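You operate a simulated robot arm through the tools that you are given. There is no shell and no other tool.

The job below is to be done with a simulated robot arm. You get a single attempt, and the scene is never put back.

JOB
Set the grey machine to a 4 mm step, tension 6 and the guide to 30 mm, then switch on.

Only the result counts: the job must be done as asked and must still hold three seconds after the hand-in. Knocking over, shifting, dropping, spilling or breaking anything else fails it.

ROBOT AND FRAMES
A 7-joint arm with a two-finger parallel gripper, fixed in place. Base frame: the origin is at the foot of the arm, x ahead of it, y to its left, z up; the work surface is at about z = 78. Readings come in cm, degrees, newtons and seconds.
With the tool pointing down near the work surface it reaches from about 10 to 66 cm from the base axis. Its first joint turns from -66.0 to 66.0 degrees. Payload 1.57 kg.
The tool frame sits at the grasp point between the pads (the TCP): z along the fingers, y along the line on which they close. The tips reach 3 cm beyond it. The gripper opens to 8 cm. The fingers are 1.7 cm wide and 1.2 cm thick; the gripper's body (4 by 8.2 cm) begins 8 cm behind the TCP.
Orientation is told as [roll, pitch, yaw] about the base's x, y, z axes, in that order, counted from this pose: with the fingers straight down and closing along the base's y, the tool's x points along the base's -x, its y along +y and its z along -z.

CONTROLS
- The arm moves only by the tool play_rows. Its argument "moves" is a list of rows, each a list of 7 numbers: the turn, a rotation vector about the tool's x, y, z in degrees, then the shift along the tool's x, y, z in cm, then the opening, from 0 (shut) to 1 (fully open). In form: [[ax, ay, az, tx, ty, tz, gripper], ...]. A call has 1 to 20 rows; each row shifts and turns the commanded pose from where the row before left it, along the tool's axes as they then stand. Rows are played at 5 a second. More than 5 cm and 8.6 degrees between two rows, or a gripper value outside its range, and nothing of the call is played. A pose out of reach is approached as far as the arm can. The call stops where the force on the tool passes 40 N (or 10 N more than at its start, if that is more) or the arm is blocked; 0.2 s more then pass. Each finger travels about 7.2 cm/s and halts on what it meets, pressing with about 22 N; the grip force reading is that of the motor and also rises with nothing between the fingers. The clock runs only during rows and for 0.2 s after the last one: add rows that do not move to give the fingers time. It gives the time, the measured TCP pose, the force on the tool (base axes), the opening and the grip force at its end, in the units of the frame above (readings bear some noise), with the torque about the TCP (base axes, N m) and any sound that the robot's microphone picked up.
- Cameras (640 x 400 px; columns grow to the right, rows downward): "scene" is fixed at [7.3, 46, 141.42]; the picture's right is [-0.47, -0.88, 0.00], its down [-0.59, 0.32, -0.74] and it looks along [0.65, -0.35, -0.67] (base axes); focal length 260 px, centre (320, 200). "wrist" rides on the gripper at [7.2, -0.7, -12.2] in the tool frame; the picture's right is [0.09, 1.00, 0.00], its down [-0.84, 0.08, -0.54] and it looks along [-0.54, 0.05, 0.84] (tool axes); focal length 238 px, centre (320, 200). There is no depth. A picture from a camera that has moved, and an enlarged one, comes with that camera's place and axes in the base frame and with its lens.
- camera(camera): a new picture of that camera. It takes no simulated time.
- zoom(camera, box): a new picture of the part [left, top, right, bottom] of that camera's present view, enlarged. It takes no simulated time.
- close_job(): hands the job in; it is judged then, once.

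Places have to be worked out from the pictures, the camera data and where the tool is seen. Open the gripper and draw the arm clear of the work before you hand the job in, unless the task says otherwise.

The tools are called after "Request:" by a JSON object that holds its "method" and its "body". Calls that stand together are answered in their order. play_rows: Moves the arm, as the interface text tells. Its arguments: {"type":"object","properties":{"moves":{"type":"array"}},"required":["moves"]} The other tools are called the same way: camera (camera) takes a picture; zoom (camera, box) takes an enlarged picture of a part of a camera's view; close_job () hands the job in.

At the start:

```text
time: 0.0
position: [33.44, 14.3, 120.92]
tool_rot: [0.0, 0.0, 0.0]
force: [0.3, 0.3, -0.6]
moment: [-0.03, 0.02, 0.03]
width: 7.99
grip_force: 0.1
```

scene: 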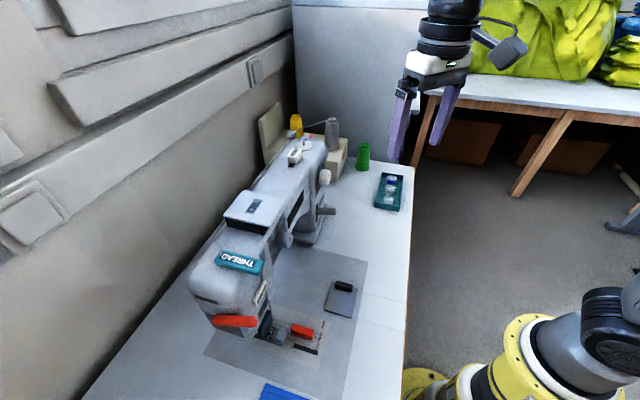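
wrist: 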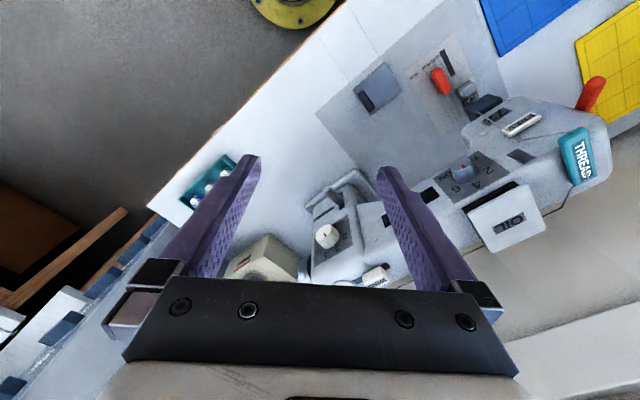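

I see a sewing machine with several controls. I'll zoom in on both views to find the step lever, tension dial, guide, and switch.

Request:
{"method": "zoom", "body": {"camera": "wrist", "box": [400, 20, 640, 170]}}

Request:
{"method": "zoom", "body": {"camera": "wrist", "box": [300, 140, 540, 290]}}

Request:
{"method": "zoom", "body": {"camera": "scene", "box": [180, 240, 380, 365]}}

Request:
{"method": "zoom", "body": {"camera": "scene", "box": [220, 100, 420, 225]}}

```text
2.67 times, centred on (520, 95) of wrist
camera zoom: at [26.16, 13.76, 133.02], right [-0.09, 1.0, 0.0], down [0.84, 0.08, 0.54], along [0.54, 0.05, -0.84], focal length 636 px, centre (-213, 480)
```

zoom: 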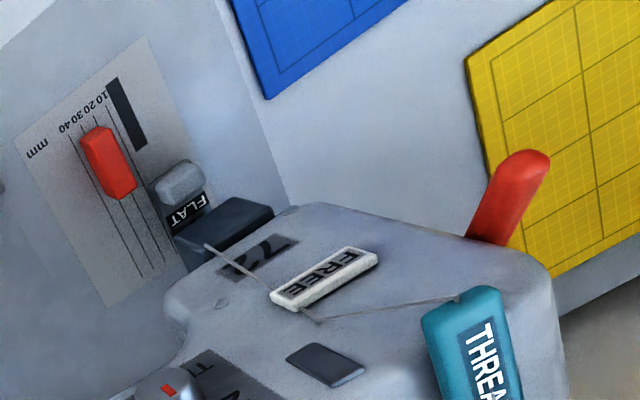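

```text
2.67 times, centred on (420, 215) of wrist
camera zoom: at [26.16, 13.76, 133.02], right [-0.09, 1.0, 0.0], down [0.84, 0.08, 0.54], along [0.54, 0.05, -0.84], focal length 636 px, centre (53, 160)
```

zoom: 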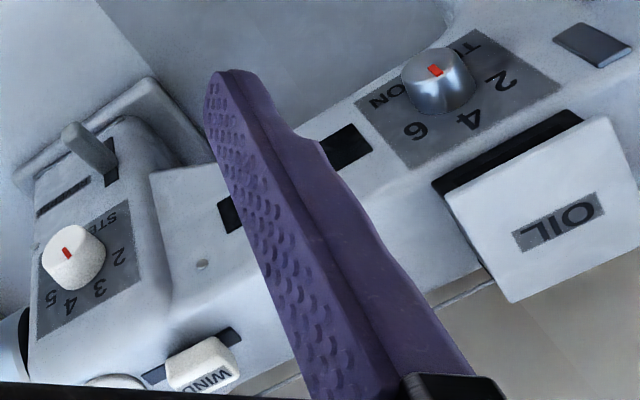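

```text
3.20 times, centred on (280, 302) of scene
camera zoom: at [7.3, 46.0, 141.42], right [-0.47, -0.88, 0.0], down [-0.59, 0.32, -0.74], along [0.65, -0.35, -0.67], focal length 832 px, centre (448, -128)
```

zoom: 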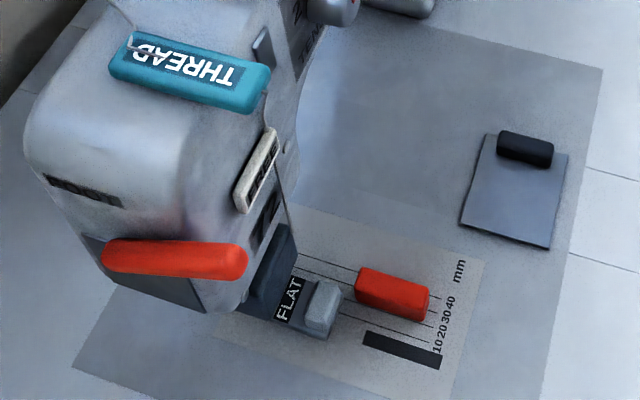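

```text
3.20 times, centred on (320, 162) of scene
camera zoom: at [7.3, 46.0, 141.42], right [-0.47, -0.88, 0.0], down [-0.59, 0.32, -0.74], along [0.65, -0.35, -0.67], focal length 832 px, centre (320, 320)
```

zoom: 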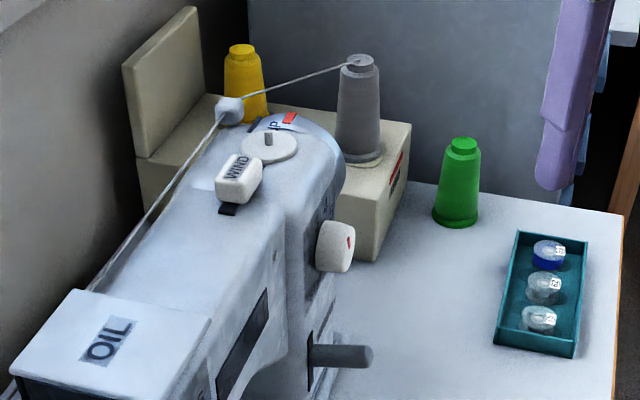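

I'll zoom in tighter on each control from these viewpoints to read the labels and find the power switch.

Request:
{"method": "zoom", "body": {"camera": "scene", "box": [285, 120, 365, 170]}}

Request:
{"method": "zoom", "body": {"camera": "wrist", "box": [400, 40, 500, 102]}}

Request:
{"method": "zoom", "body": {"camera": "wrist", "box": [300, 170, 400, 232]}}

Request:
{"method": "zoom", "body": {"camera": "wrist", "box": [420, 140, 520, 202]}}

Request:
{"method": "zoom", "body": {"camera": "wrist", "box": [170, 210, 330, 310]}}

Request:
{"method": "zoom", "body": {"camera": "scene", "box": [180, 270, 280, 332]}}

Request:
{"method": "zoom", "body": {"camera": "scene", "box": [250, 180, 350, 242]}}

```text
8.00 times, centred on (325, 145) of scene
camera zoom: at [7.3, 46.0, 141.42], right [-0.47, -0.88, 0.0], down [-0.59, 0.32, -0.74], along [0.65, -0.35, -0.67], focal length 2079 px, centre (280, 640)
```

zoom: 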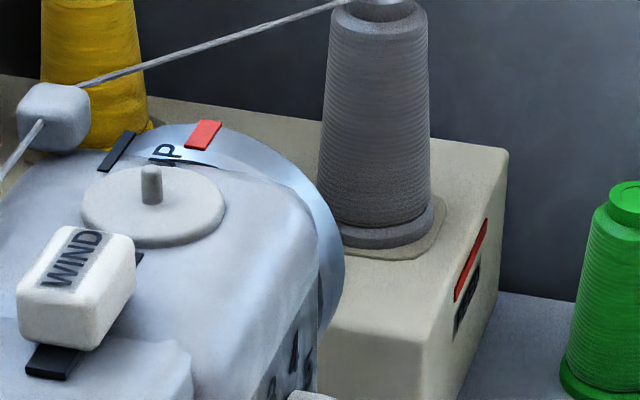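

```text
6.40 times, centred on (450, 71) of wrist
camera zoom: at [26.16, 13.76, 133.02], right [-0.09, 1.0, 0.0], down [0.84, 0.08, 0.54], along [0.54, 0.05, -0.84], focal length 1525 px, centre (-512, 1026)
```

zoom: 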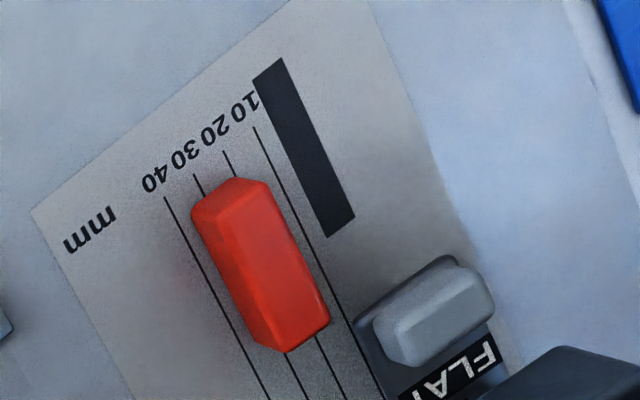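

```text
6.40 times, centred on (350, 201) of wrist
camera zoom: at [26.16, 13.76, 133.02], right [-0.09, 1.0, 0.0], down [0.84, 0.08, 0.54], along [0.54, 0.05, -0.84], focal length 1525 px, centre (128, 194)
```

zoom: 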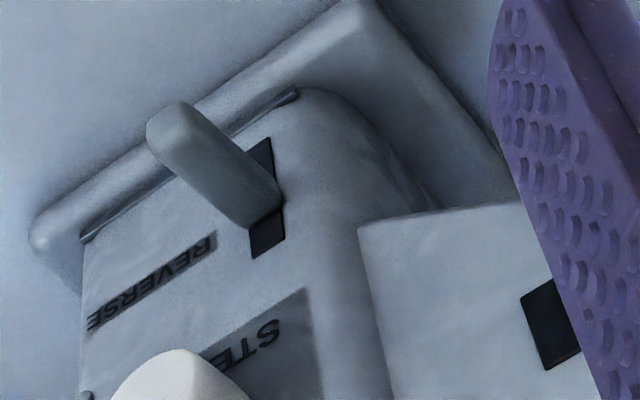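

```text
6.40 times, centred on (470, 171) of wrist
camera zoom: at [26.16, 13.76, 133.02], right [-0.09, 1.0, 0.0], down [0.84, 0.08, 0.54], along [0.54, 0.05, -0.84], focal length 1525 px, centre (-640, 386)
```

zoom: 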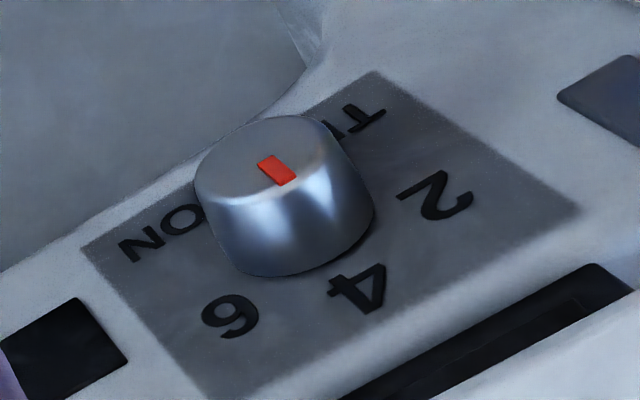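

```text
4.00 times, centred on (250, 260) of wrist
camera zoom: at [26.16, 13.76, 133.02], right [-0.09, 1.0, 0.0], down [0.84, 0.08, 0.54], along [0.54, 0.05, -0.84], focal length 953 px, centre (600, -40)
```

zoom: 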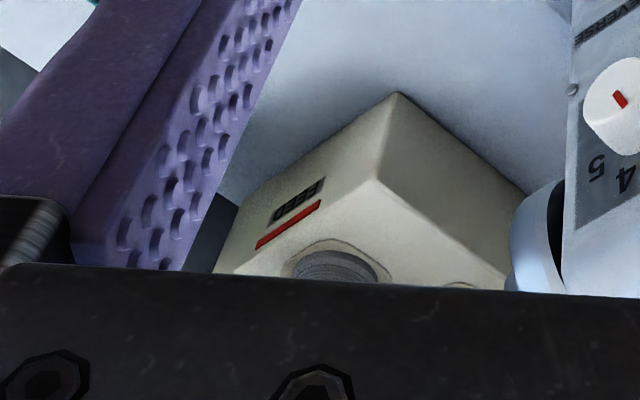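

```text
6.40 times, centred on (230, 301) of scene
camera zoom: at [7.3, 46.0, 141.42], right [-0.47, -0.88, 0.0], down [-0.59, 0.32, -0.74], along [0.65, -0.35, -0.67], focal length 1663 px, centre (896, -446)
```

zoom: 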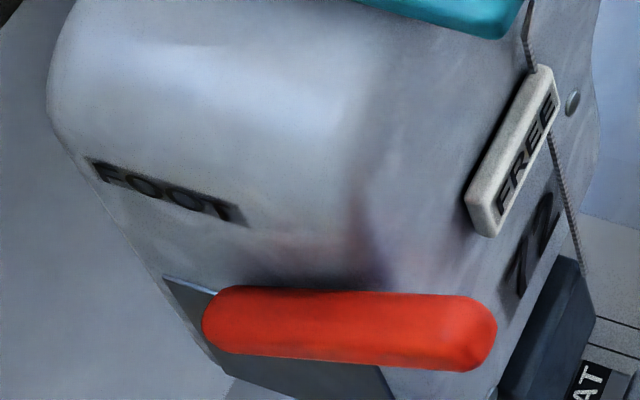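

```text
6.40 times, centred on (300, 211) of scene
camera zoom: at [7.3, 46.0, 141.42], right [-0.47, -0.88, 0.0], down [-0.59, 0.32, -0.74], along [0.65, -0.35, -0.67], focal length 1663 px, centre (448, 130)
```

zoom: 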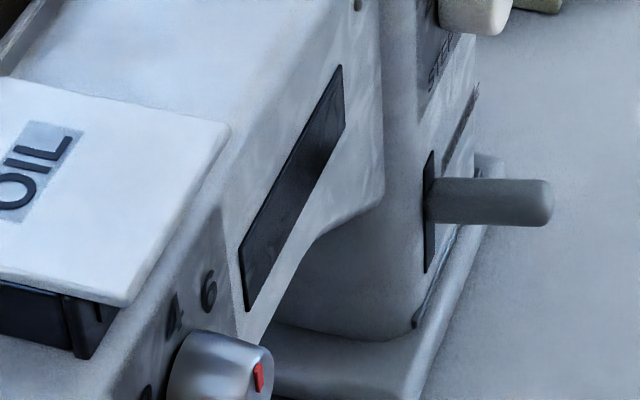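

The machine runs diagonally. The step dial is near (57, 18, 98), the tension dial near (40, 37, 100) and the guide near (30, 38.5, 79.5). I'll yaw the tool about 43° and tilt it up so the wrist camera faces the machine front, staying at a safe height.

Request:
{"method": "play_rows", "body": {"moves": [[0, 0, -8.6, 0, 0, 0, 1], [0, 0, -8.6, 0, 0, 0, 1], [0, 0, -8.6, 0, 0, 0, 1], [0, 0, -8.6, 0, 0, 0, 1], [0, 0, -8.6, 0, 0, 0, 1], [0, -8, 0, 0, 0, 0, 1], [0, -8, 0, 0, 0, 0, 1], [0, -8, 0, 0, 0, 0, 1], [0, -8, 0, 0, 0, 0, 1], [0, 0, 0, 0, 0, 0, 1]]}}

Request:
{"method": "camera", "body": {"camera": "wrist"}}

Request:
{"method": "camera", "body": {"camera": "scene"}}

```text
time: 2.2
position: [33.35, 14.32, 120.78]
tool_rot: [0.0, -32.1, 43.0]
force: [0.3, 0.0, 0.7]
moment: [-0.02, -0.03, -0.01]
width: 8.01
grip_force: 0.0
```

```text
taken
camera wrist: at [24.64, 5.38, 127.33], right [-0.74, 0.68, -0.05], down [0.26, 0.34, 0.9], along [0.63, 0.65, -0.42], focal length 238 px, centre (320, 200)
```

wrist: 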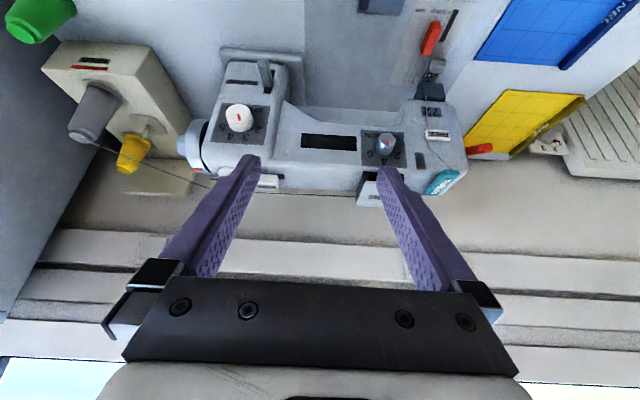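

```text
taken
```

scene: 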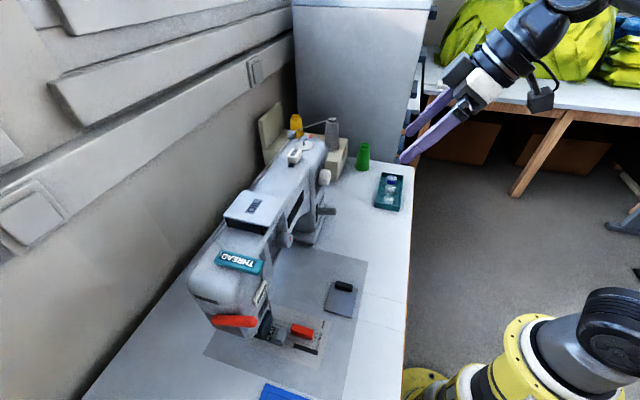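

Now the wrist view (upside down) shows the machine's whole front. I'll zoom on the details.

Request:
{"method": "zoom", "body": {"camera": "wrist", "box": [180, 40, 320, 190]}}

Request:
{"method": "zoom", "body": {"camera": "wrist", "box": [340, 90, 500, 200]}}

Request:
{"method": "zoom", "body": {"camera": "wrist", "box": [340, 0, 500, 100]}}

Request:
{"method": "zoom", "body": {"camera": "wrist", "box": [0, 0, 200, 200]}}

Request:
{"method": "zoom", "body": {"camera": "wrist", "box": [440, 0, 640, 200]}}

```text
2.67 times, centred on (250, 115) of wrist
camera zoom: at [24.64, 5.38, 127.33], right [-0.74, 0.68, -0.05], down [0.26, 0.34, 0.9], along [0.63, 0.65, -0.42], focal length 636 px, centre (507, 427)
```

zoom: 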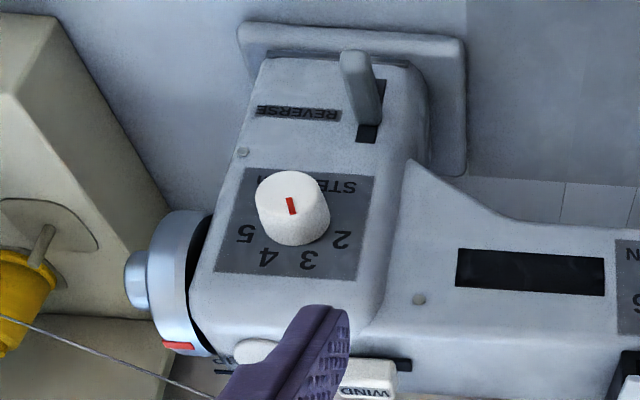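

```text
3.64 times, centred on (420, 145) of wrist
camera zoom: at [24.64, 5.38, 127.33], right [-0.74, 0.68, -0.05], down [0.26, 0.34, 0.9], along [0.63, 0.65, -0.42], focal length 867 px, centre (-44, 400)
```

zoom: 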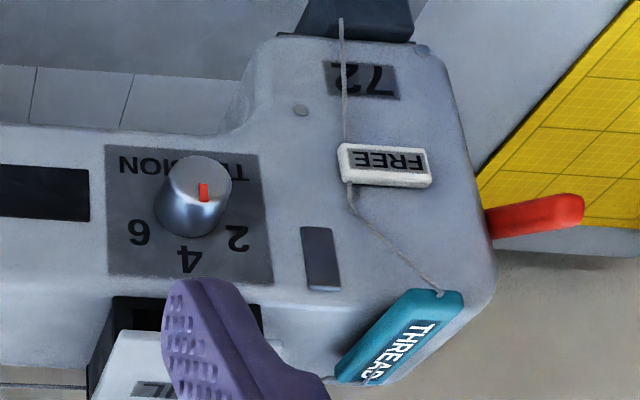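

```text
4.00 times, centred on (420, 50) of wrist
camera zoom: at [24.64, 5.38, 127.33], right [-0.74, 0.68, -0.05], down [0.26, 0.34, 0.9], along [0.63, 0.65, -0.42], focal length 953 px, centre (-80, 800)
```

zoom: 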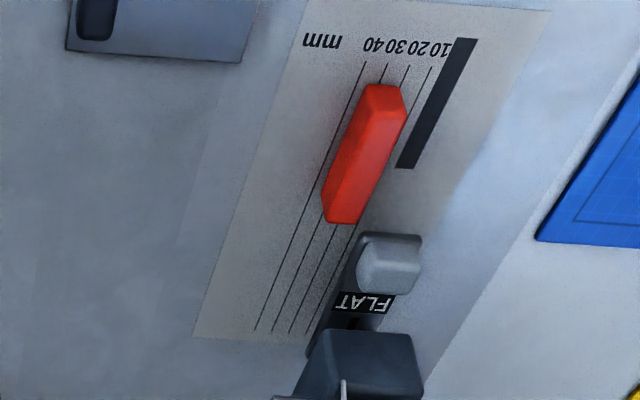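

```text
2.00 times, centred on (100, 100) of wrist
camera zoom: at [24.64, 5.38, 127.33], right [-0.74, 0.68, -0.05], down [0.26, 0.34, 0.9], along [0.63, 0.65, -0.42], focal length 477 px, centre (760, 400)
```

zoom: 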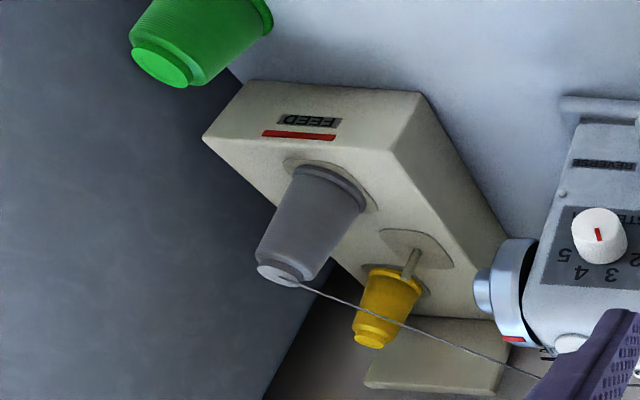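

```text
2.00 times, centred on (540, 100) of wrist
camera zoom: at [24.64, 5.38, 127.33], right [-0.74, 0.68, -0.05], down [0.26, 0.34, 0.9], along [0.63, 0.65, -0.42], focal length 477 px, centre (-120, 400)
```

zoom: 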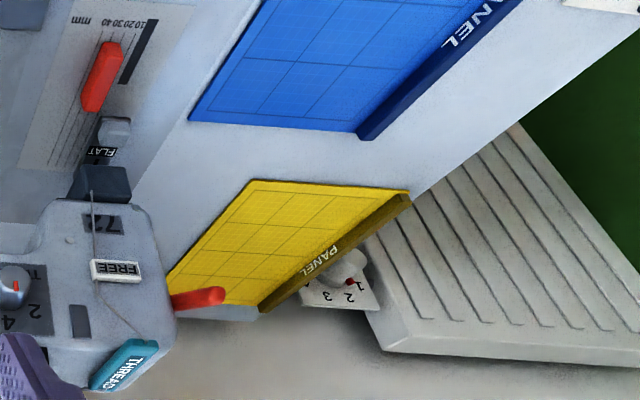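

I haven't found the power switch yet. I'll check the table edge and bed areas in the scene view.

Request:
{"method": "zoom", "body": {"camera": "scene", "box": [300, 150, 440, 400]}}

Request:
{"method": "zoom", "body": {"camera": "scene", "box": [310, 270, 370, 320]}}

Request:
{"method": "zoom", "body": {"camera": "wrist", "box": [220, 0, 420, 125]}}

Request:
{"method": "zoom", "body": {"camera": "scene", "box": [80, 250, 260, 400]}}

Request:
{"method": "zoom", "body": {"camera": "scene", "box": [230, 90, 370, 180]}}

```text
1.60 times, centred on (370, 275) of scene
camera zoom: at [7.3, 46.0, 141.42], right [-0.47, -0.88, 0.0], down [-0.59, 0.32, -0.74], along [0.65, -0.35, -0.67], focal length 416 px, centre (240, 80)
```

zoom: 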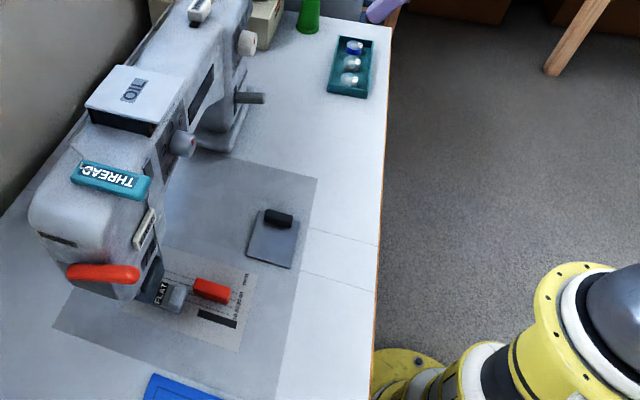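

```text
8.00 times, centred on (340, 295) of scene
camera zoom: at [7.3, 46.0, 141.42], right [-0.47, -0.88, 0.0], down [-0.59, 0.32, -0.74], along [0.65, -0.35, -0.67], focal length 2079 px, centre (160, -560)
```

zoom: 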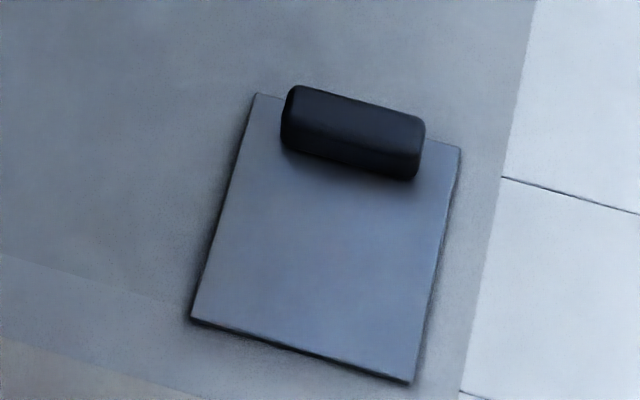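

```text
3.20 times, centred on (320, 62) of wrist
camera zoom: at [24.64, 5.38, 127.33], right [-0.74, 0.68, -0.05], down [0.26, 0.34, 0.9], along [0.63, 0.65, -0.42], focal length 763 px, centre (320, 640)
```

zoom: 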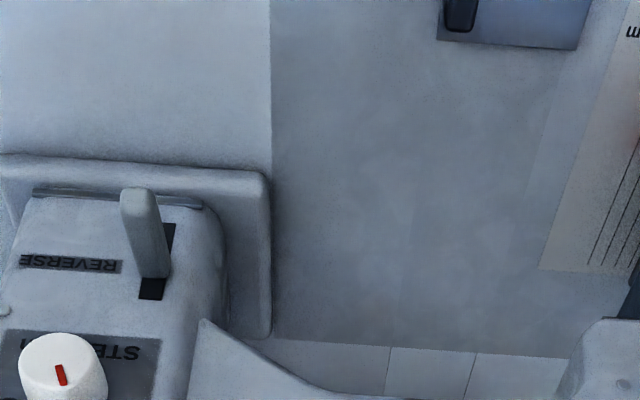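

```text
2.67 times, centred on (170, 325) of scene
camera zoom: at [7.3, 46.0, 141.42], right [-0.47, -0.88, 0.0], down [-0.59, 0.32, -0.74], along [0.65, -0.35, -0.67], focal length 693 px, centre (720, -133)
```

zoom: 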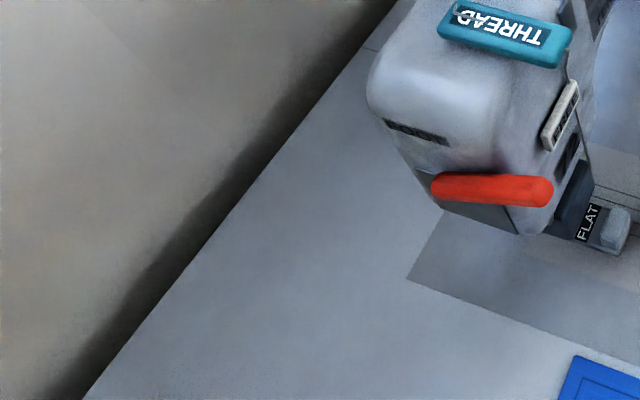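

```text
4.44 times, centred on (300, 135) of scene
camera zoom: at [7.3, 46.0, 141.42], right [-0.47, -0.88, 0.0], down [-0.59, 0.32, -0.74], along [0.65, -0.35, -0.67], focal length 1155 px, centre (409, 489)
```

zoom: 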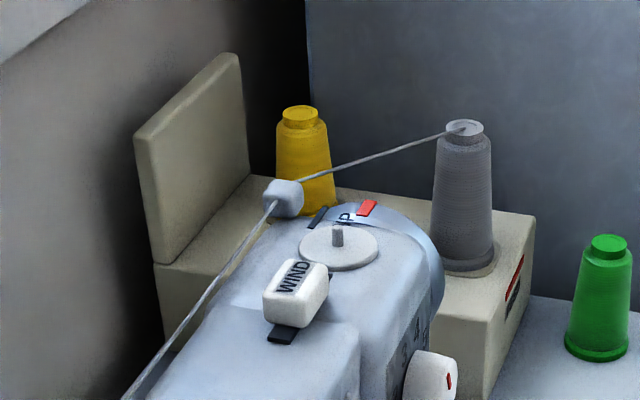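

I'll zoom further on the dark slot on the arm and the small slate tile near FREE, since either could be the switch.

Request:
{"method": "zoom", "body": {"camera": "wrist", "box": [290, 120, 370, 170]}}

Request:
{"method": "zoom", "body": {"camera": "wrist", "box": [400, 130, 460, 180]}}

Request:
{"method": "zoom", "body": {"camera": "wrist", "box": [170, 110, 250, 190]}}

Request:
{"method": "zoom", "body": {"camera": "wrist", "box": [340, 150, 400, 210]}}

Request:
{"method": "zoom", "body": {"camera": "scene", "box": [220, 190, 300, 240]}}

```text
8.00 times, centred on (330, 145) of wrist
camera zoom: at [24.64, 5.38, 127.33], right [-0.74, 0.68, -0.05], down [0.26, 0.34, 0.9], along [0.63, 0.65, -0.42], focal length 1907 px, centre (240, 640)
```

zoom: 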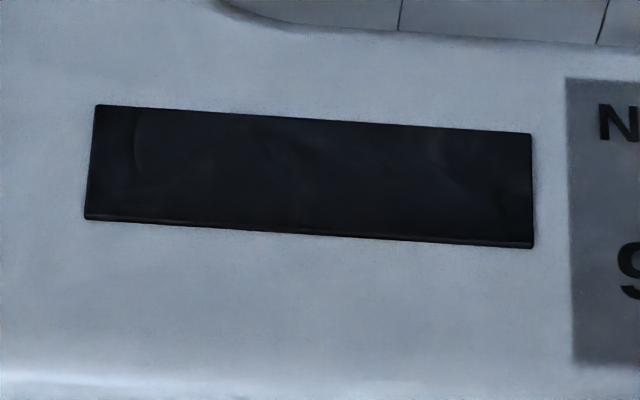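

```text
8.00 times, centred on (430, 155) of wrist
camera zoom: at [24.64, 5.38, 127.33], right [-0.74, 0.68, -0.05], down [0.26, 0.34, 0.9], along [0.63, 0.65, -0.42], focal length 1907 px, centre (-560, 560)
```

zoom: 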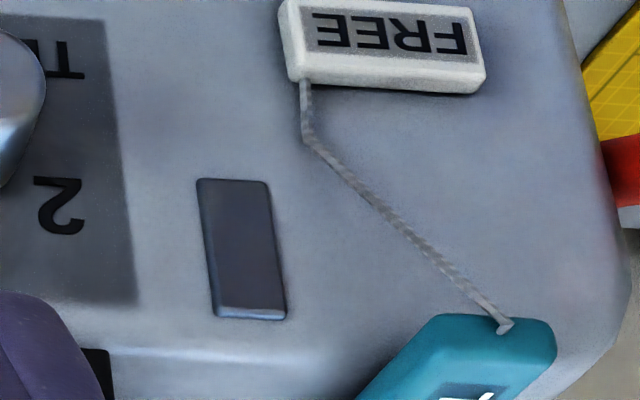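

```text
5.00 times, centred on (210, 150) of wrist
camera zoom: at [24.64, 5.38, 127.33], right [-0.74, 0.68, -0.05], down [0.26, 0.34, 0.9], along [0.63, 0.65, -0.42], focal length 1192 px, centre (870, 450)
```

zoom: 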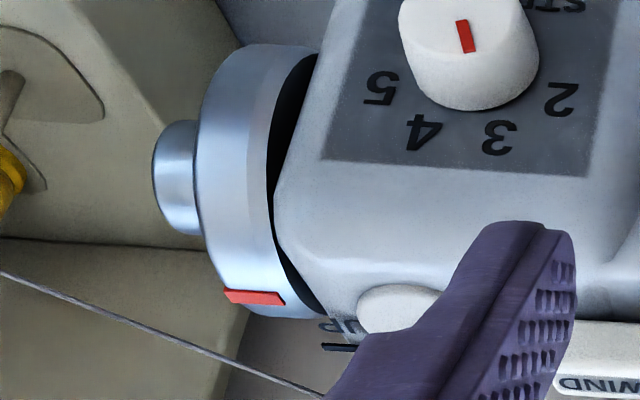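

```text
6.67 times, centred on (370, 180) of wrist
camera zoom: at [24.64, 5.38, 127.33], right [-0.74, 0.68, -0.05], down [0.26, 0.34, 0.9], along [0.63, 0.65, -0.42], focal length 1589 px, centre (-13, 333)
```

zoom: 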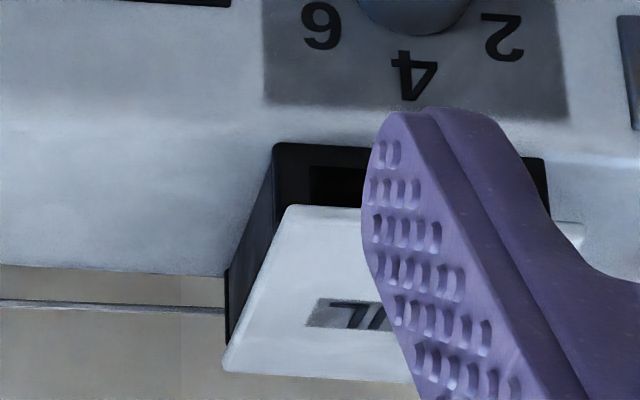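

```text
8.00 times, centred on (260, 215) of scene
camera zoom: at [7.3, 46.0, 141.42], right [-0.47, -0.88, 0.0], down [-0.59, 0.32, -0.74], along [0.65, -0.35, -0.67], focal length 2079 px, centre (800, 80)
```

zoom: 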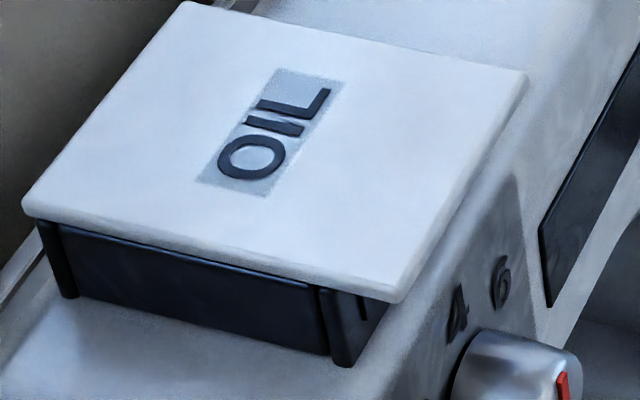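

The power switch is still not visible. I'll tilt the camera level and move lower in front of the machine to see beneath the arm, the pillar and the table edge.

Request:
{"method": "play_rows", "body": {"moves": [[0, -8, 0, 0, 0, 0, 1], [0, -8, 0, 0, 0, 0, 1], [0, -8, 0, 0, 0, 0, 1], [0, 0, 0, 4.2, 0, 1.45, 1], [0, 0, 0, 4.2, 0, 1.45, 1], [0, 0, 0, 4.2, 0, 1.45, 1], [0, 0, 0, 4.2, 0, 1.45, 1], [0, 0, 0, 4.2, 0, 1.45, 1], [0, 0, 0, 4.2, 0, 1.45, 1], [0, 0, 0, 0, 0, 0, 1]]}}

Request:
{"method": "camera", "body": {"camera": "wrist"}}

Request:
{"method": "camera", "body": {"camera": "scene"}}

```text
time: 4.4
position: [28.38, 9.68, 94.99]
tool_rot: [-0.1, -56.0, 43.1]
force: [0.5, 0.2, 0.0]
moment: [0.0, -0.02, 0.0]
width: 7.98
grip_force: 0.0
```

```text
taken
camera wrist: at [18.41, -0.39, 95.85], right [-0.72, 0.69, -0.08], down [-0.04, 0.07, 1.0], along [0.7, 0.72, -0.02], focal length 238 px, centre (320, 200)
```

wrist: 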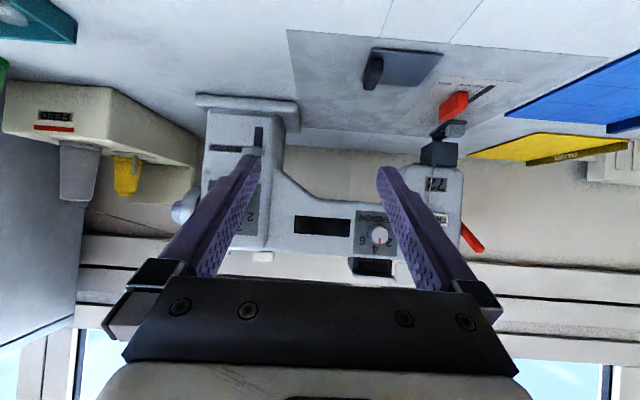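

```text
taken
```

scene: 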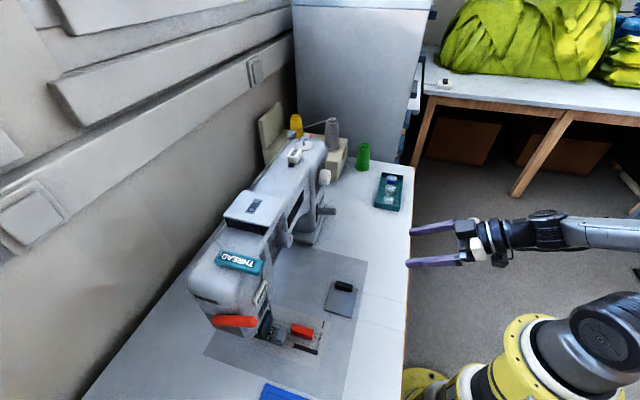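

Nothing on the front looks like a switch. I'll back the tool off to the robot's right, off the table edge, and look at the table's front edge.

Request:
{"method": "play_rows", "body": {"moves": [[0, 0, 0, 0.85, -3.97, -1.26, 1], [0, 0, 0, 0.85, -3.97, -1.26, 1], [0, 0, 0, 0.85, -3.97, -1.26, 1], [0, 0, 0, 0.85, -3.97, -1.26, 1], [0, 0, 0, 0.85, -3.97, -1.26, 1], [0, 0, 0, 0.85, -3.97, -1.26, 1], [0, 0, 0, 0, 0, 0, 1]]}}

Request:
{"method": "camera", "body": {"camera": "wrist"}}

Request:
{"method": "camera", "body": {"camera": "scene"}}

```text
time: 6.0
position: [38.05, -14.11, 94.99]
tool_rot: [0.0, -56.1, 43.0]
force: [-0.7, 0.8, -0.8]
moment: [0.01, -0.02, 0.02]
width: 8.0
grip_force: 0.1
```

```text
taken
camera wrist: at [28.06, -24.13, 95.84], right [-0.72, 0.69, -0.08], down [-0.04, 0.07, 1.0], along [0.7, 0.72, -0.02], focal length 238 px, centre (320, 200)
```

wrist: 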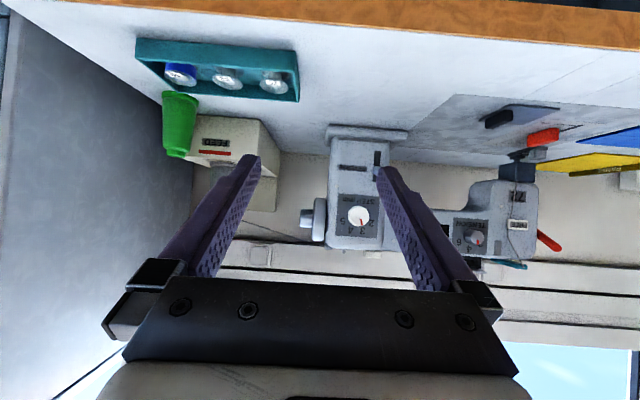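

```text
taken
```

scene: 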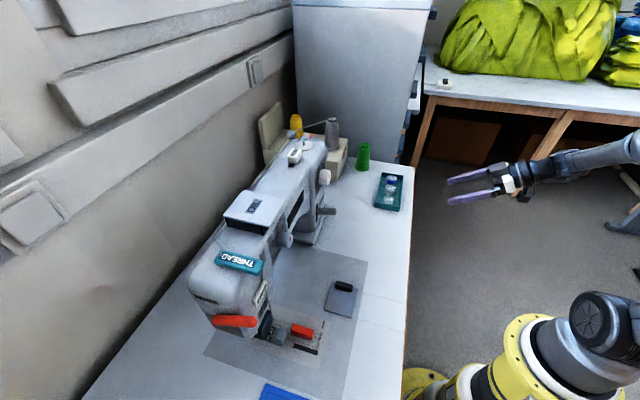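

The wooden table edge is visible, with something dark below it at the top right. I'll lower the camera to look under the table front.

Request:
{"method": "play_rows", "body": {"moves": [[0, 0, 0, 3.94, 0, 2.65, 1], [0, 0, 0, 3.94, 0, 2.65, 1], [0, 0, 0, 3.94, 0, 2.65, 1], [0, 0, 0, 3.94, 0, 2.65, 1], [0, 0, 0, 0, 0, 0, 1]]}}

Request:
{"method": "camera", "body": {"camera": "wrist"}}

```text
time: 7.2
position: [38.05, -13.85, 76.11]
tool_rot: [0.1, -56.0, 43.0]
force: [-0.7, -0.8, -0.2]
moment: [-0.01, -0.02, 0.01]
width: 8.01
grip_force: 0.0
```

```text
taken
camera wrist: at [28.07, -24.01, 76.95], right [-0.72, 0.69, -0.08], down [-0.04, 0.07, 1.0], along [0.7, 0.72, -0.02], focal length 238 px, centre (320, 200)
```

wrist: 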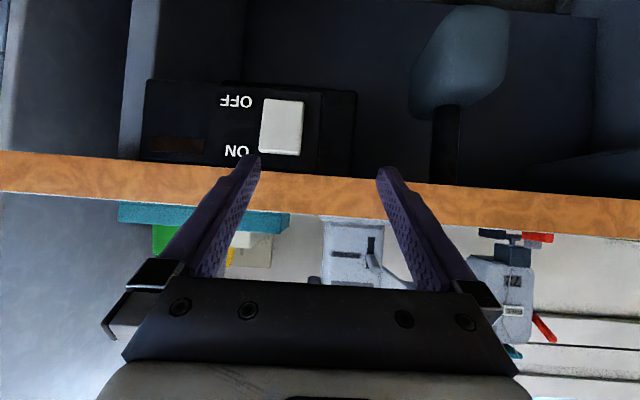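

Found it: a switch box under the table with a white rocker between OFF and ON, and a knee lever hanging beside it. I'll zoom in on both.

Request:
{"method": "zoom", "body": {"camera": "wrist", "box": [120, 60, 380, 220]}}

Request:
{"method": "zoom", "body": {"camera": "wrist", "box": [220, 70, 340, 180]}}

Request:
{"method": "zoom", "body": {"camera": "wrist", "box": [360, 0, 640, 200]}}

Request:
{"method": "zoom", "body": {"camera": "wrist", "box": [0, 0, 200, 160]}}

```text
2.46 times, centred on (250, 140) of wrist
camera zoom: at [28.07, -24.01, 76.95], right [-0.72, 0.69, -0.08], down [-0.04, 0.07, 1.0], along [0.7, 0.72, -0.02], focal length 587 px, centre (492, 348)
```

zoom: 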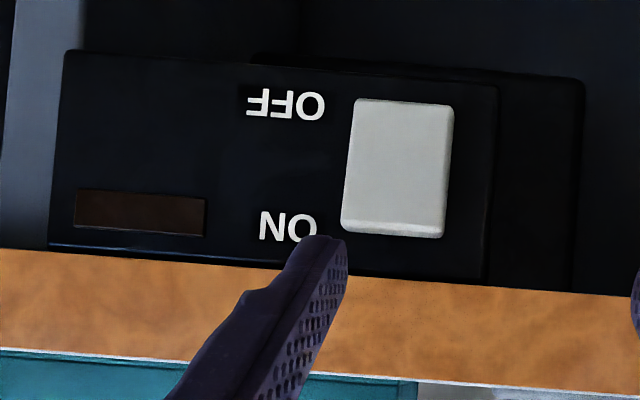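

```text
3.64 times, centred on (280, 125) of wrist
camera zoom: at [28.07, -24.01, 76.95], right [-0.72, 0.69, -0.08], down [-0.04, 0.07, 1.0], along [0.7, 0.72, -0.02], focal length 867 px, centre (466, 473)
```

zoom: 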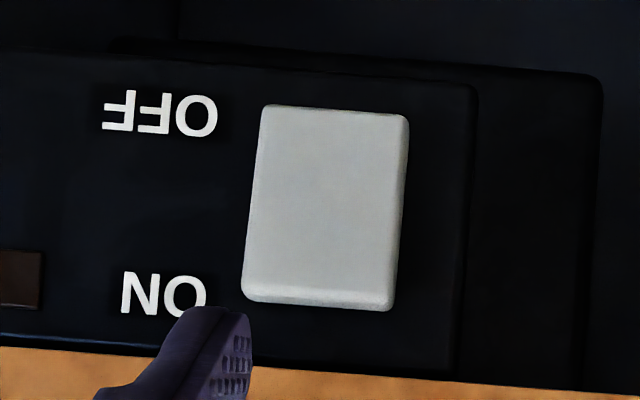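

```text
2.00 times, centred on (500, 100) of wrist
camera zoom: at [28.07, -24.01, 76.95], right [-0.72, 0.69, -0.08], down [-0.04, 0.07, 1.0], along [0.7, 0.72, -0.02], focal length 477 px, centre (-40, 400)
```

zoom: 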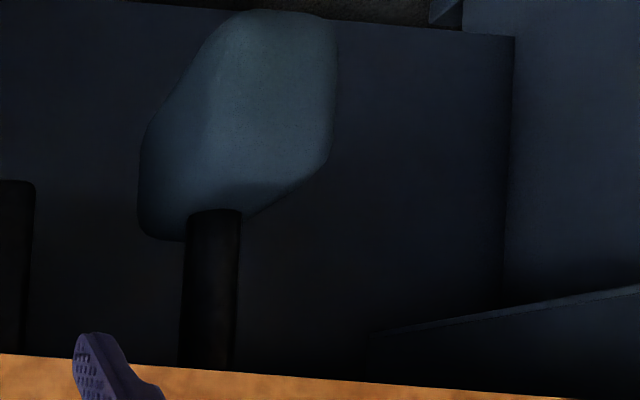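

```text
2.50 times, centred on (100, 80) of wrist
camera zoom: at [28.07, -24.01, 76.95], right [-0.72, 0.69, -0.08], down [-0.04, 0.07, 1.0], along [0.7, 0.72, -0.02], focal length 596 px, centre (870, 500)
```

zoom: 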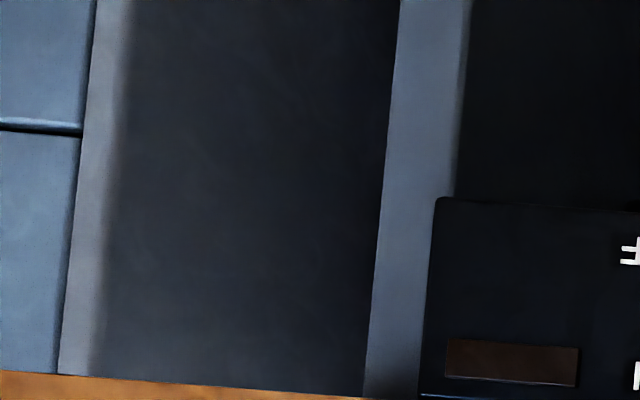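

ON is the upper end of the rocker (the image is upside down), and the OFF end looks pressed in. I'll take a second view from lower and to the right to triangulate the switch depth.

Request:
{"method": "play_rows", "body": {"moves": [[0, 0, 0, 2.9, -3, 1.96, 1], [0, 0, 0, 2.9, -3, 1.96, 1], [0, 0, 0, 0, 0, 0, 1]]}}

Request:
{"method": "camera", "body": {"camera": "wrist"}}

Request:
{"method": "zoom", "body": {"camera": "wrist", "box": [140, 20, 420, 195]}}

```text
time: 8.0
position: [42.12, -18.46, 69.15]
tool_rot: [0.0, -56.0, 43.0]
force: [0.5, 0.3, 0.3]
moment: [-0.01, 0.0, 0.02]
width: 8.01
grip_force: 0.1
```

```text
taken
camera wrist: at [32.14, -28.39, 69.95], right [-0.72, 0.69, -0.08], down [-0.04, 0.07, 1.0], along [0.7, 0.72, -0.02], focal length 238 px, centre (320, 200)
```

wrist: 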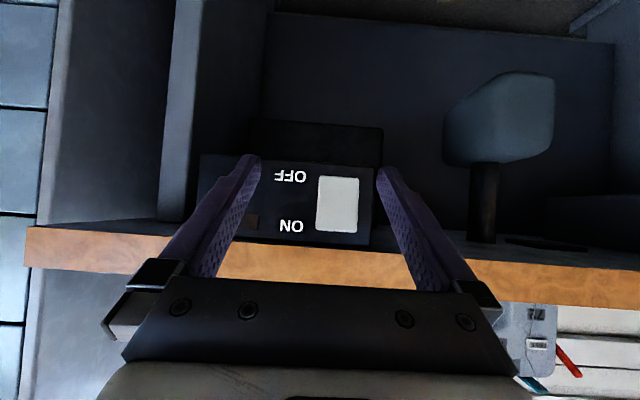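

```text
2.29 times, centred on (280, 108) of wrist
camera zoom: at [32.14, -28.39, 69.95], right [-0.72, 0.69, -0.08], down [-0.04, 0.07, 1.0], along [0.7, 0.72, -0.02], focal length 545 px, centre (411, 411)
```

zoom: 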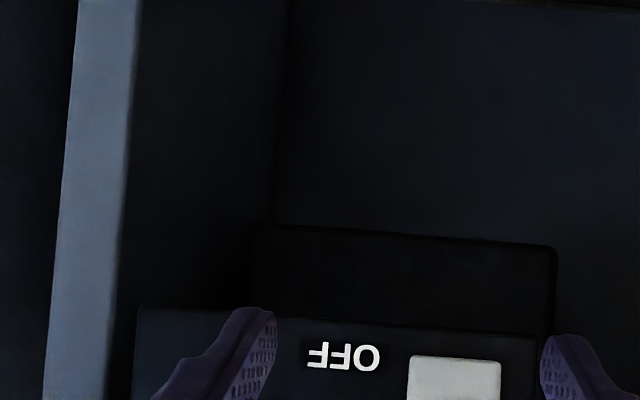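

The rocker centre triangulates to about (47.3, -10.3, 69.7), roughly flush with the table edge, and ON is the upper end. Next I'll go back up and look at the step dial closely from the front.

Request:
{"method": "play_rows", "body": {"moves": [[0, 0, 0, -3.93, 0, -2.65, 1], [0, 0, 0, -3.93, 0, -2.65, 1], [0, 0, 0, -3.93, 0, -2.65, 1], [0, 0, 0, -3.93, 0, -2.65, 1], [0, 0, 0, -3.93, 0, -2.65, 1], [0, 0, 0, -3.93, 0, -2.65, 1], [0, 0, 0, -2.29, 2.63, 3.4, 1], [0, 0, 0, -2.29, 2.63, 3.4, 1], [0, 0, 0, -2.29, 2.63, 3.4, 1], [0, 0, 0, -2.29, 2.63, 3.4, 1], [0, 0, 0, -2.29, 2.63, 3.4, 1], [0, 0, 0, 0, 0, 0, 1]]}}

Request:
{"method": "camera", "body": {"camera": "wrist"}}

Request:
{"method": "camera", "body": {"camera": "scene"}}

```text
time: 10.6
position: [48.17, 5.27, 97.52]
tool_rot: [-0.1, -56.1, 42.9]
force: [-0.4, 0.3, -0.4]
moment: [-0.01, -0.01, -0.01]
width: 8.03
grip_force: 0.1
```

```text
taken
camera wrist: at [38.19, -4.69, 98.35], right [-0.72, 0.69, -0.08], down [-0.04, 0.07, 1.0], along [0.7, 0.72, -0.02], focal length 238 px, centre (320, 200)
```

wrist: 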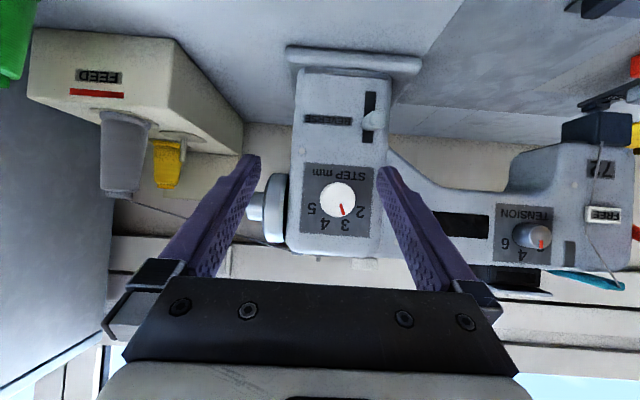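

```text
taken
```

scene: 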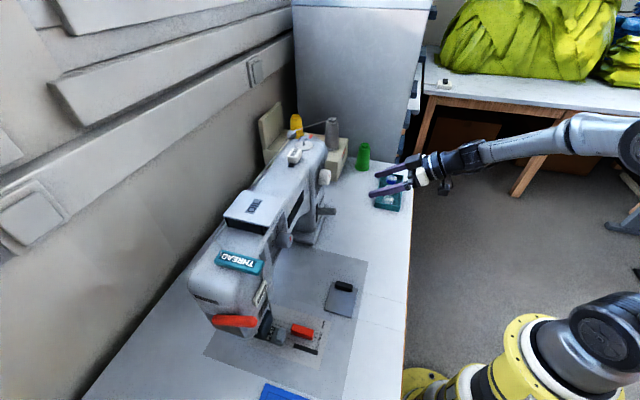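

The step dial is now seen nearly head-on. I'll zoom in to measure the pointer angle and the label positions.

Request:
{"method": "zoom", "body": {"camera": "wrist", "box": [290, 155, 390, 245]}}

Request:
{"method": "zoom", "body": {"camera": "wrist", "box": [260, 30, 440, 180]}}

Request:
{"method": "zoom", "body": {"camera": "wrist", "box": [480, 190, 580, 280]}}

```text
4.44 times, centred on (340, 200) of wrist
camera zoom: at [38.19, -4.69, 98.35], right [-0.72, 0.69, -0.08], down [-0.04, 0.07, 1.0], along [0.7, 0.72, -0.02], focal length 1059 px, centre (231, 200)
```

zoom: 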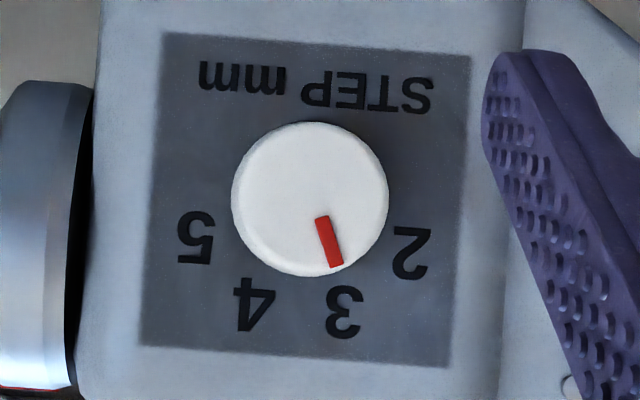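

```text
2.67 times, centred on (350, 105) of wrist
camera zoom: at [38.19, -4.69, 98.35], right [-0.72, 0.69, -0.08], down [-0.04, 0.07, 1.0], along [0.7, 0.72, -0.02], focal length 636 px, centre (240, 453)
```

zoom: 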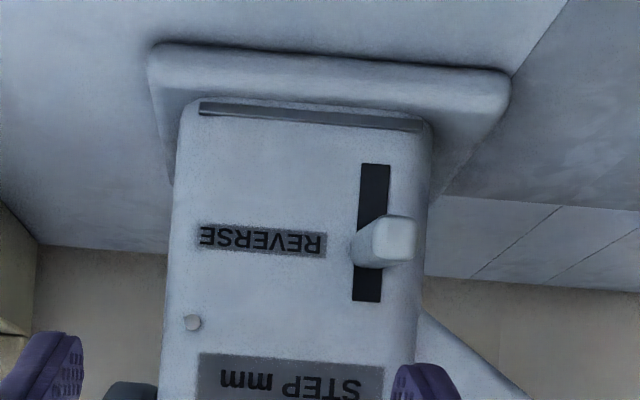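

```text
4.44 times, centred on (530, 235) of wrist
camera zoom: at [38.19, -4.69, 98.35], right [-0.72, 0.69, -0.08], down [-0.04, 0.07, 1.0], along [0.7, 0.72, -0.02], focal length 1059 px, centre (-613, 44)
```

zoom: 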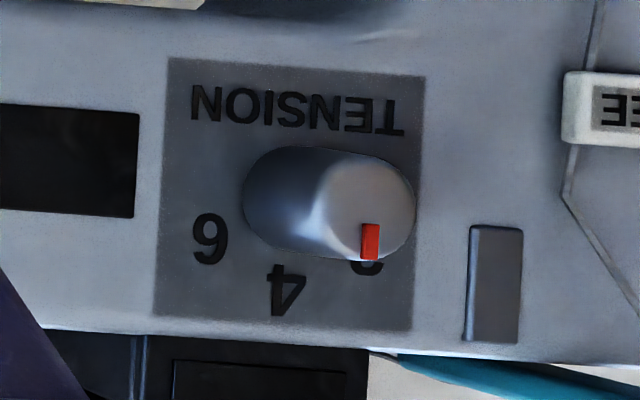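

The step dial is at 3, with labels about 44° apart. Its axis is at roughly (L=-27.75, z=97.6), the dial face at depth 51.6 and the plate at 54.6, measured along the 45° front normal. I'll bring the tool level, line it up with the dial axis and stop short to verify.

Request:
{"method": "play_rows", "body": {"moves": [[0, -8.5, 0, 0, 0, 0, 0.8], [0, -8.5, 0, 0, 0, 0, 0.8], [0, -8.5, 0, 0, 0, 0, 0.8], [0, -8.4, 0, 0, 0, 0, 0.8], [-2, 0, 0, 0, 0, 0, 0.8], [0, 0, 0, 0, 1.27, 2.5, 0.8], [0, 0, 0, 0, 1.27, 2.5, 0.8], [0, 0, 0, 0, 0, 0, 0.8]]}}

Request:
{"method": "camera", "body": {"camera": "wrist"}}

Request:
{"method": "camera", "body": {"camera": "scene"}}

```text
time: 12.4
position: [49.57, 10.56, 97.42]
tool_rot: [-6.9, -89.9, 51.9]
force: [-0.3, -0.4, 0.3]
moment: [0.01, 0.0, 0.01]
width: 6.39
grip_force: 0.1
```

```text
taken
camera wrist: at [41.49, 1.53, 90.34], right [-0.7, 0.7, -0.09], down [-0.44, -0.33, 0.84], along [0.56, 0.63, 0.54], focal length 238 px, centre (320, 200)
```

wrist: 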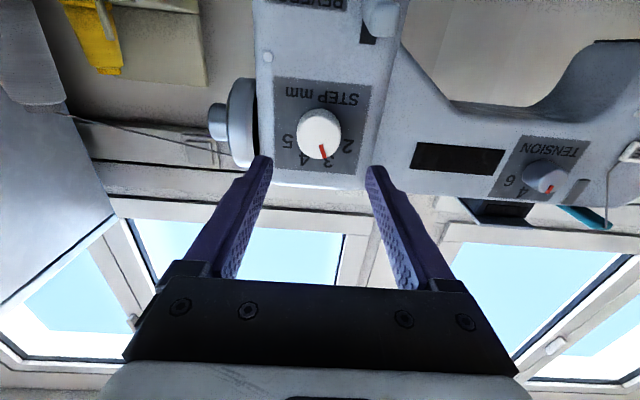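

```text
taken
```

scene: 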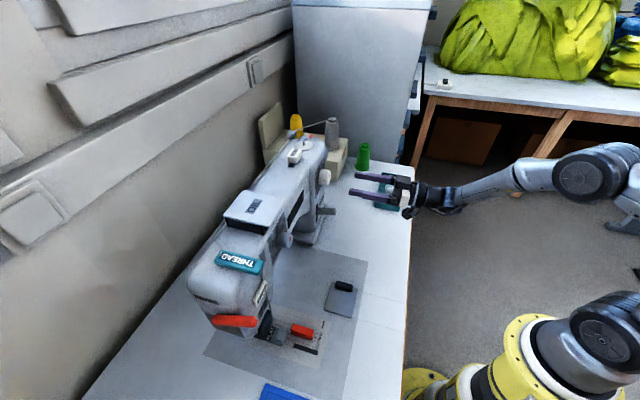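

The tool is level with yaw 45°. I'll zoom to refine the dial position from this view.

Request:
{"method": "zoom", "body": {"camera": "wrist", "box": [250, 70, 400, 190]}}

Request:
{"method": "zoom", "body": {"camera": "scene", "box": [300, 150, 420, 230]}}

```text
3.33 times, centred on (325, 130) of wrist
camera zoom: at [41.49, 1.53, 90.34], right [-0.7, 0.7, -0.09], down [-0.44, -0.33, 0.84], along [0.56, 0.63, 0.54], focal length 794 px, centre (303, 433)
```

zoom: 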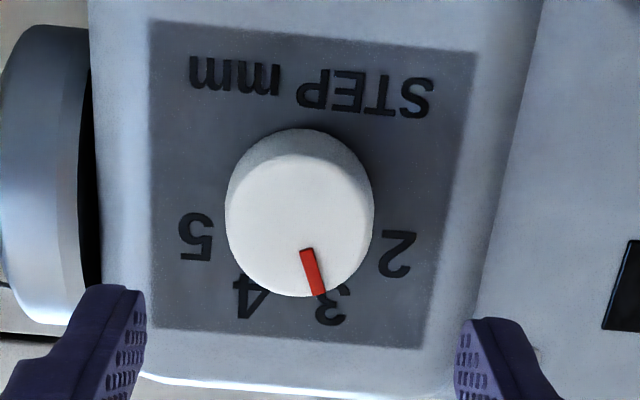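

```text
5.00 times, centred on (360, 190) of scene
camera zoom: at [7.3, 46.0, 141.42], right [-0.47, -0.88, 0.0], down [-0.59, 0.32, -0.74], along [0.65, -0.35, -0.67], focal length 1300 px, centre (120, 250)
```

zoom: 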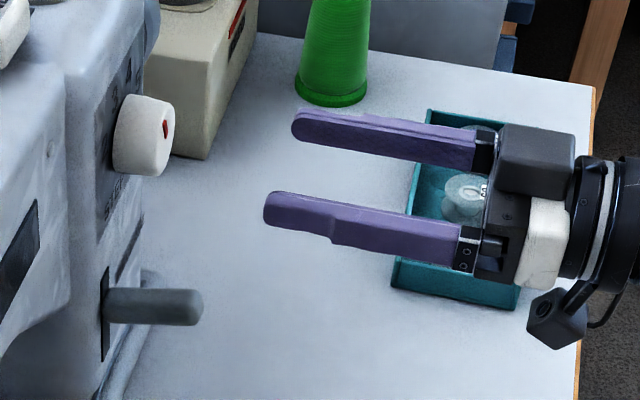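

The dial axis agrees within about 2 mm of my line. I'll pre-roll the gripper by -22°, advance so the tips stop just off the plate, and check before closing.

Request:
{"method": "play_rows", "body": {"moves": [[0, 0, 0, 0, -0.13, 0, 0.8], [0, 0, -7.33, 0, 0, 0, 0.8], [0, 0, -7.33, 0, 0, 0, 0.8], [0, 0, -7.34, 0, 0, 0, 0.8], [0, 0, 0, 0, 0, 2.1, 0.8], [0, 0, 0, 0, 0, 2.1, 0.8], [0, 0, 0, 0, 0, 2.1, 0.8], [0, 0, 0, 0, 0, 1.0, 0.8], [0, 0, 0, 0, 0, 0.6, 0.8], [0, 0, 0, 0, 0, 0.5, 0.8], [0, 0, 0, 0, 0, 0, 0.8]]}}

Request:
{"method": "camera", "body": {"camera": "wrist"}}

Request:
{"method": "zoom", "body": {"camera": "scene", "box": [290, 150, 410, 225]}}

```text
time: 14.8
position: [55.88, 16.37, 97.6]
tool_rot: [-89.6, -68.0, 134.8]
force: [-0.6, 0.7, -0.5]
moment: [0.05, -0.02, 0.0]
width: 6.41
grip_force: 0.1
```

```text
taken
camera wrist: at [49.5, 5.5, 91.12], right [-0.63, 0.63, -0.46], down [-0.65, -0.11, 0.75], along [0.42, 0.77, 0.48], focal length 238 px, centre (320, 200)
```

wrist: 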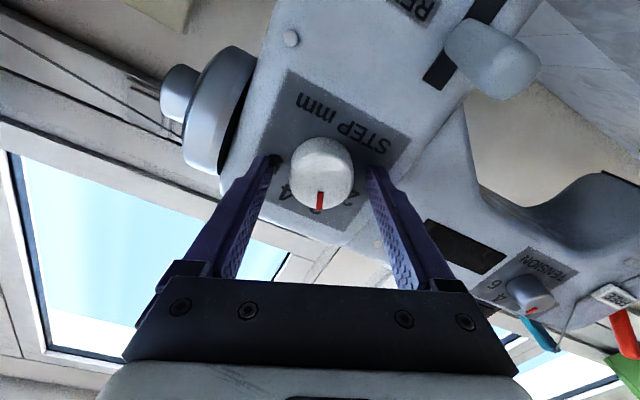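

```text
5.33 times, centred on (350, 188) of scene
camera zoom: at [7.3, 46.0, 141.42], right [-0.47, -0.88, 0.0], down [-0.59, 0.32, -0.74], along [0.65, -0.35, -0.67], focal length 1386 px, centre (160, 267)
```

zoom: 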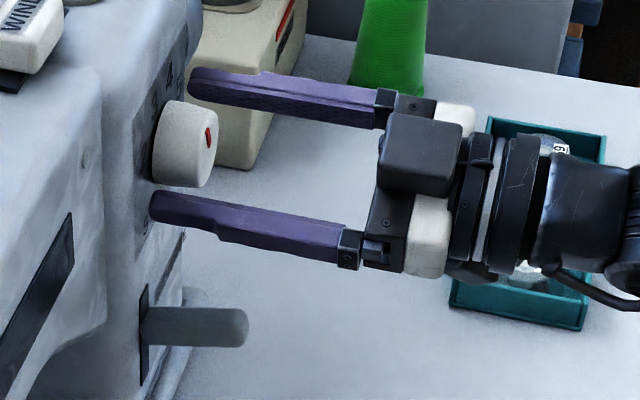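

The fingers now flank the dial with no contact. I'll zoom to check centring before closing.

Request:
{"method": "zoom", "body": {"camera": "wrist", "box": [220, 100, 420, 225]}}

```text
3.20 times, centred on (320, 162) of wrist
camera zoom: at [49.5, 5.5, 91.12], right [-0.63, 0.63, -0.46], down [-0.65, -0.11, 0.75], along [0.42, 0.77, 0.48], focal length 763 px, centre (320, 320)
```

zoom: 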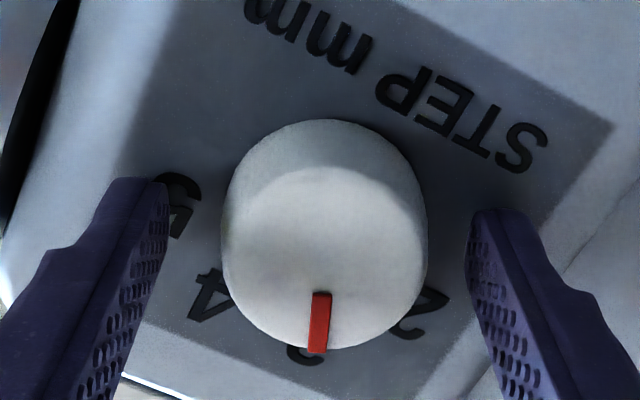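

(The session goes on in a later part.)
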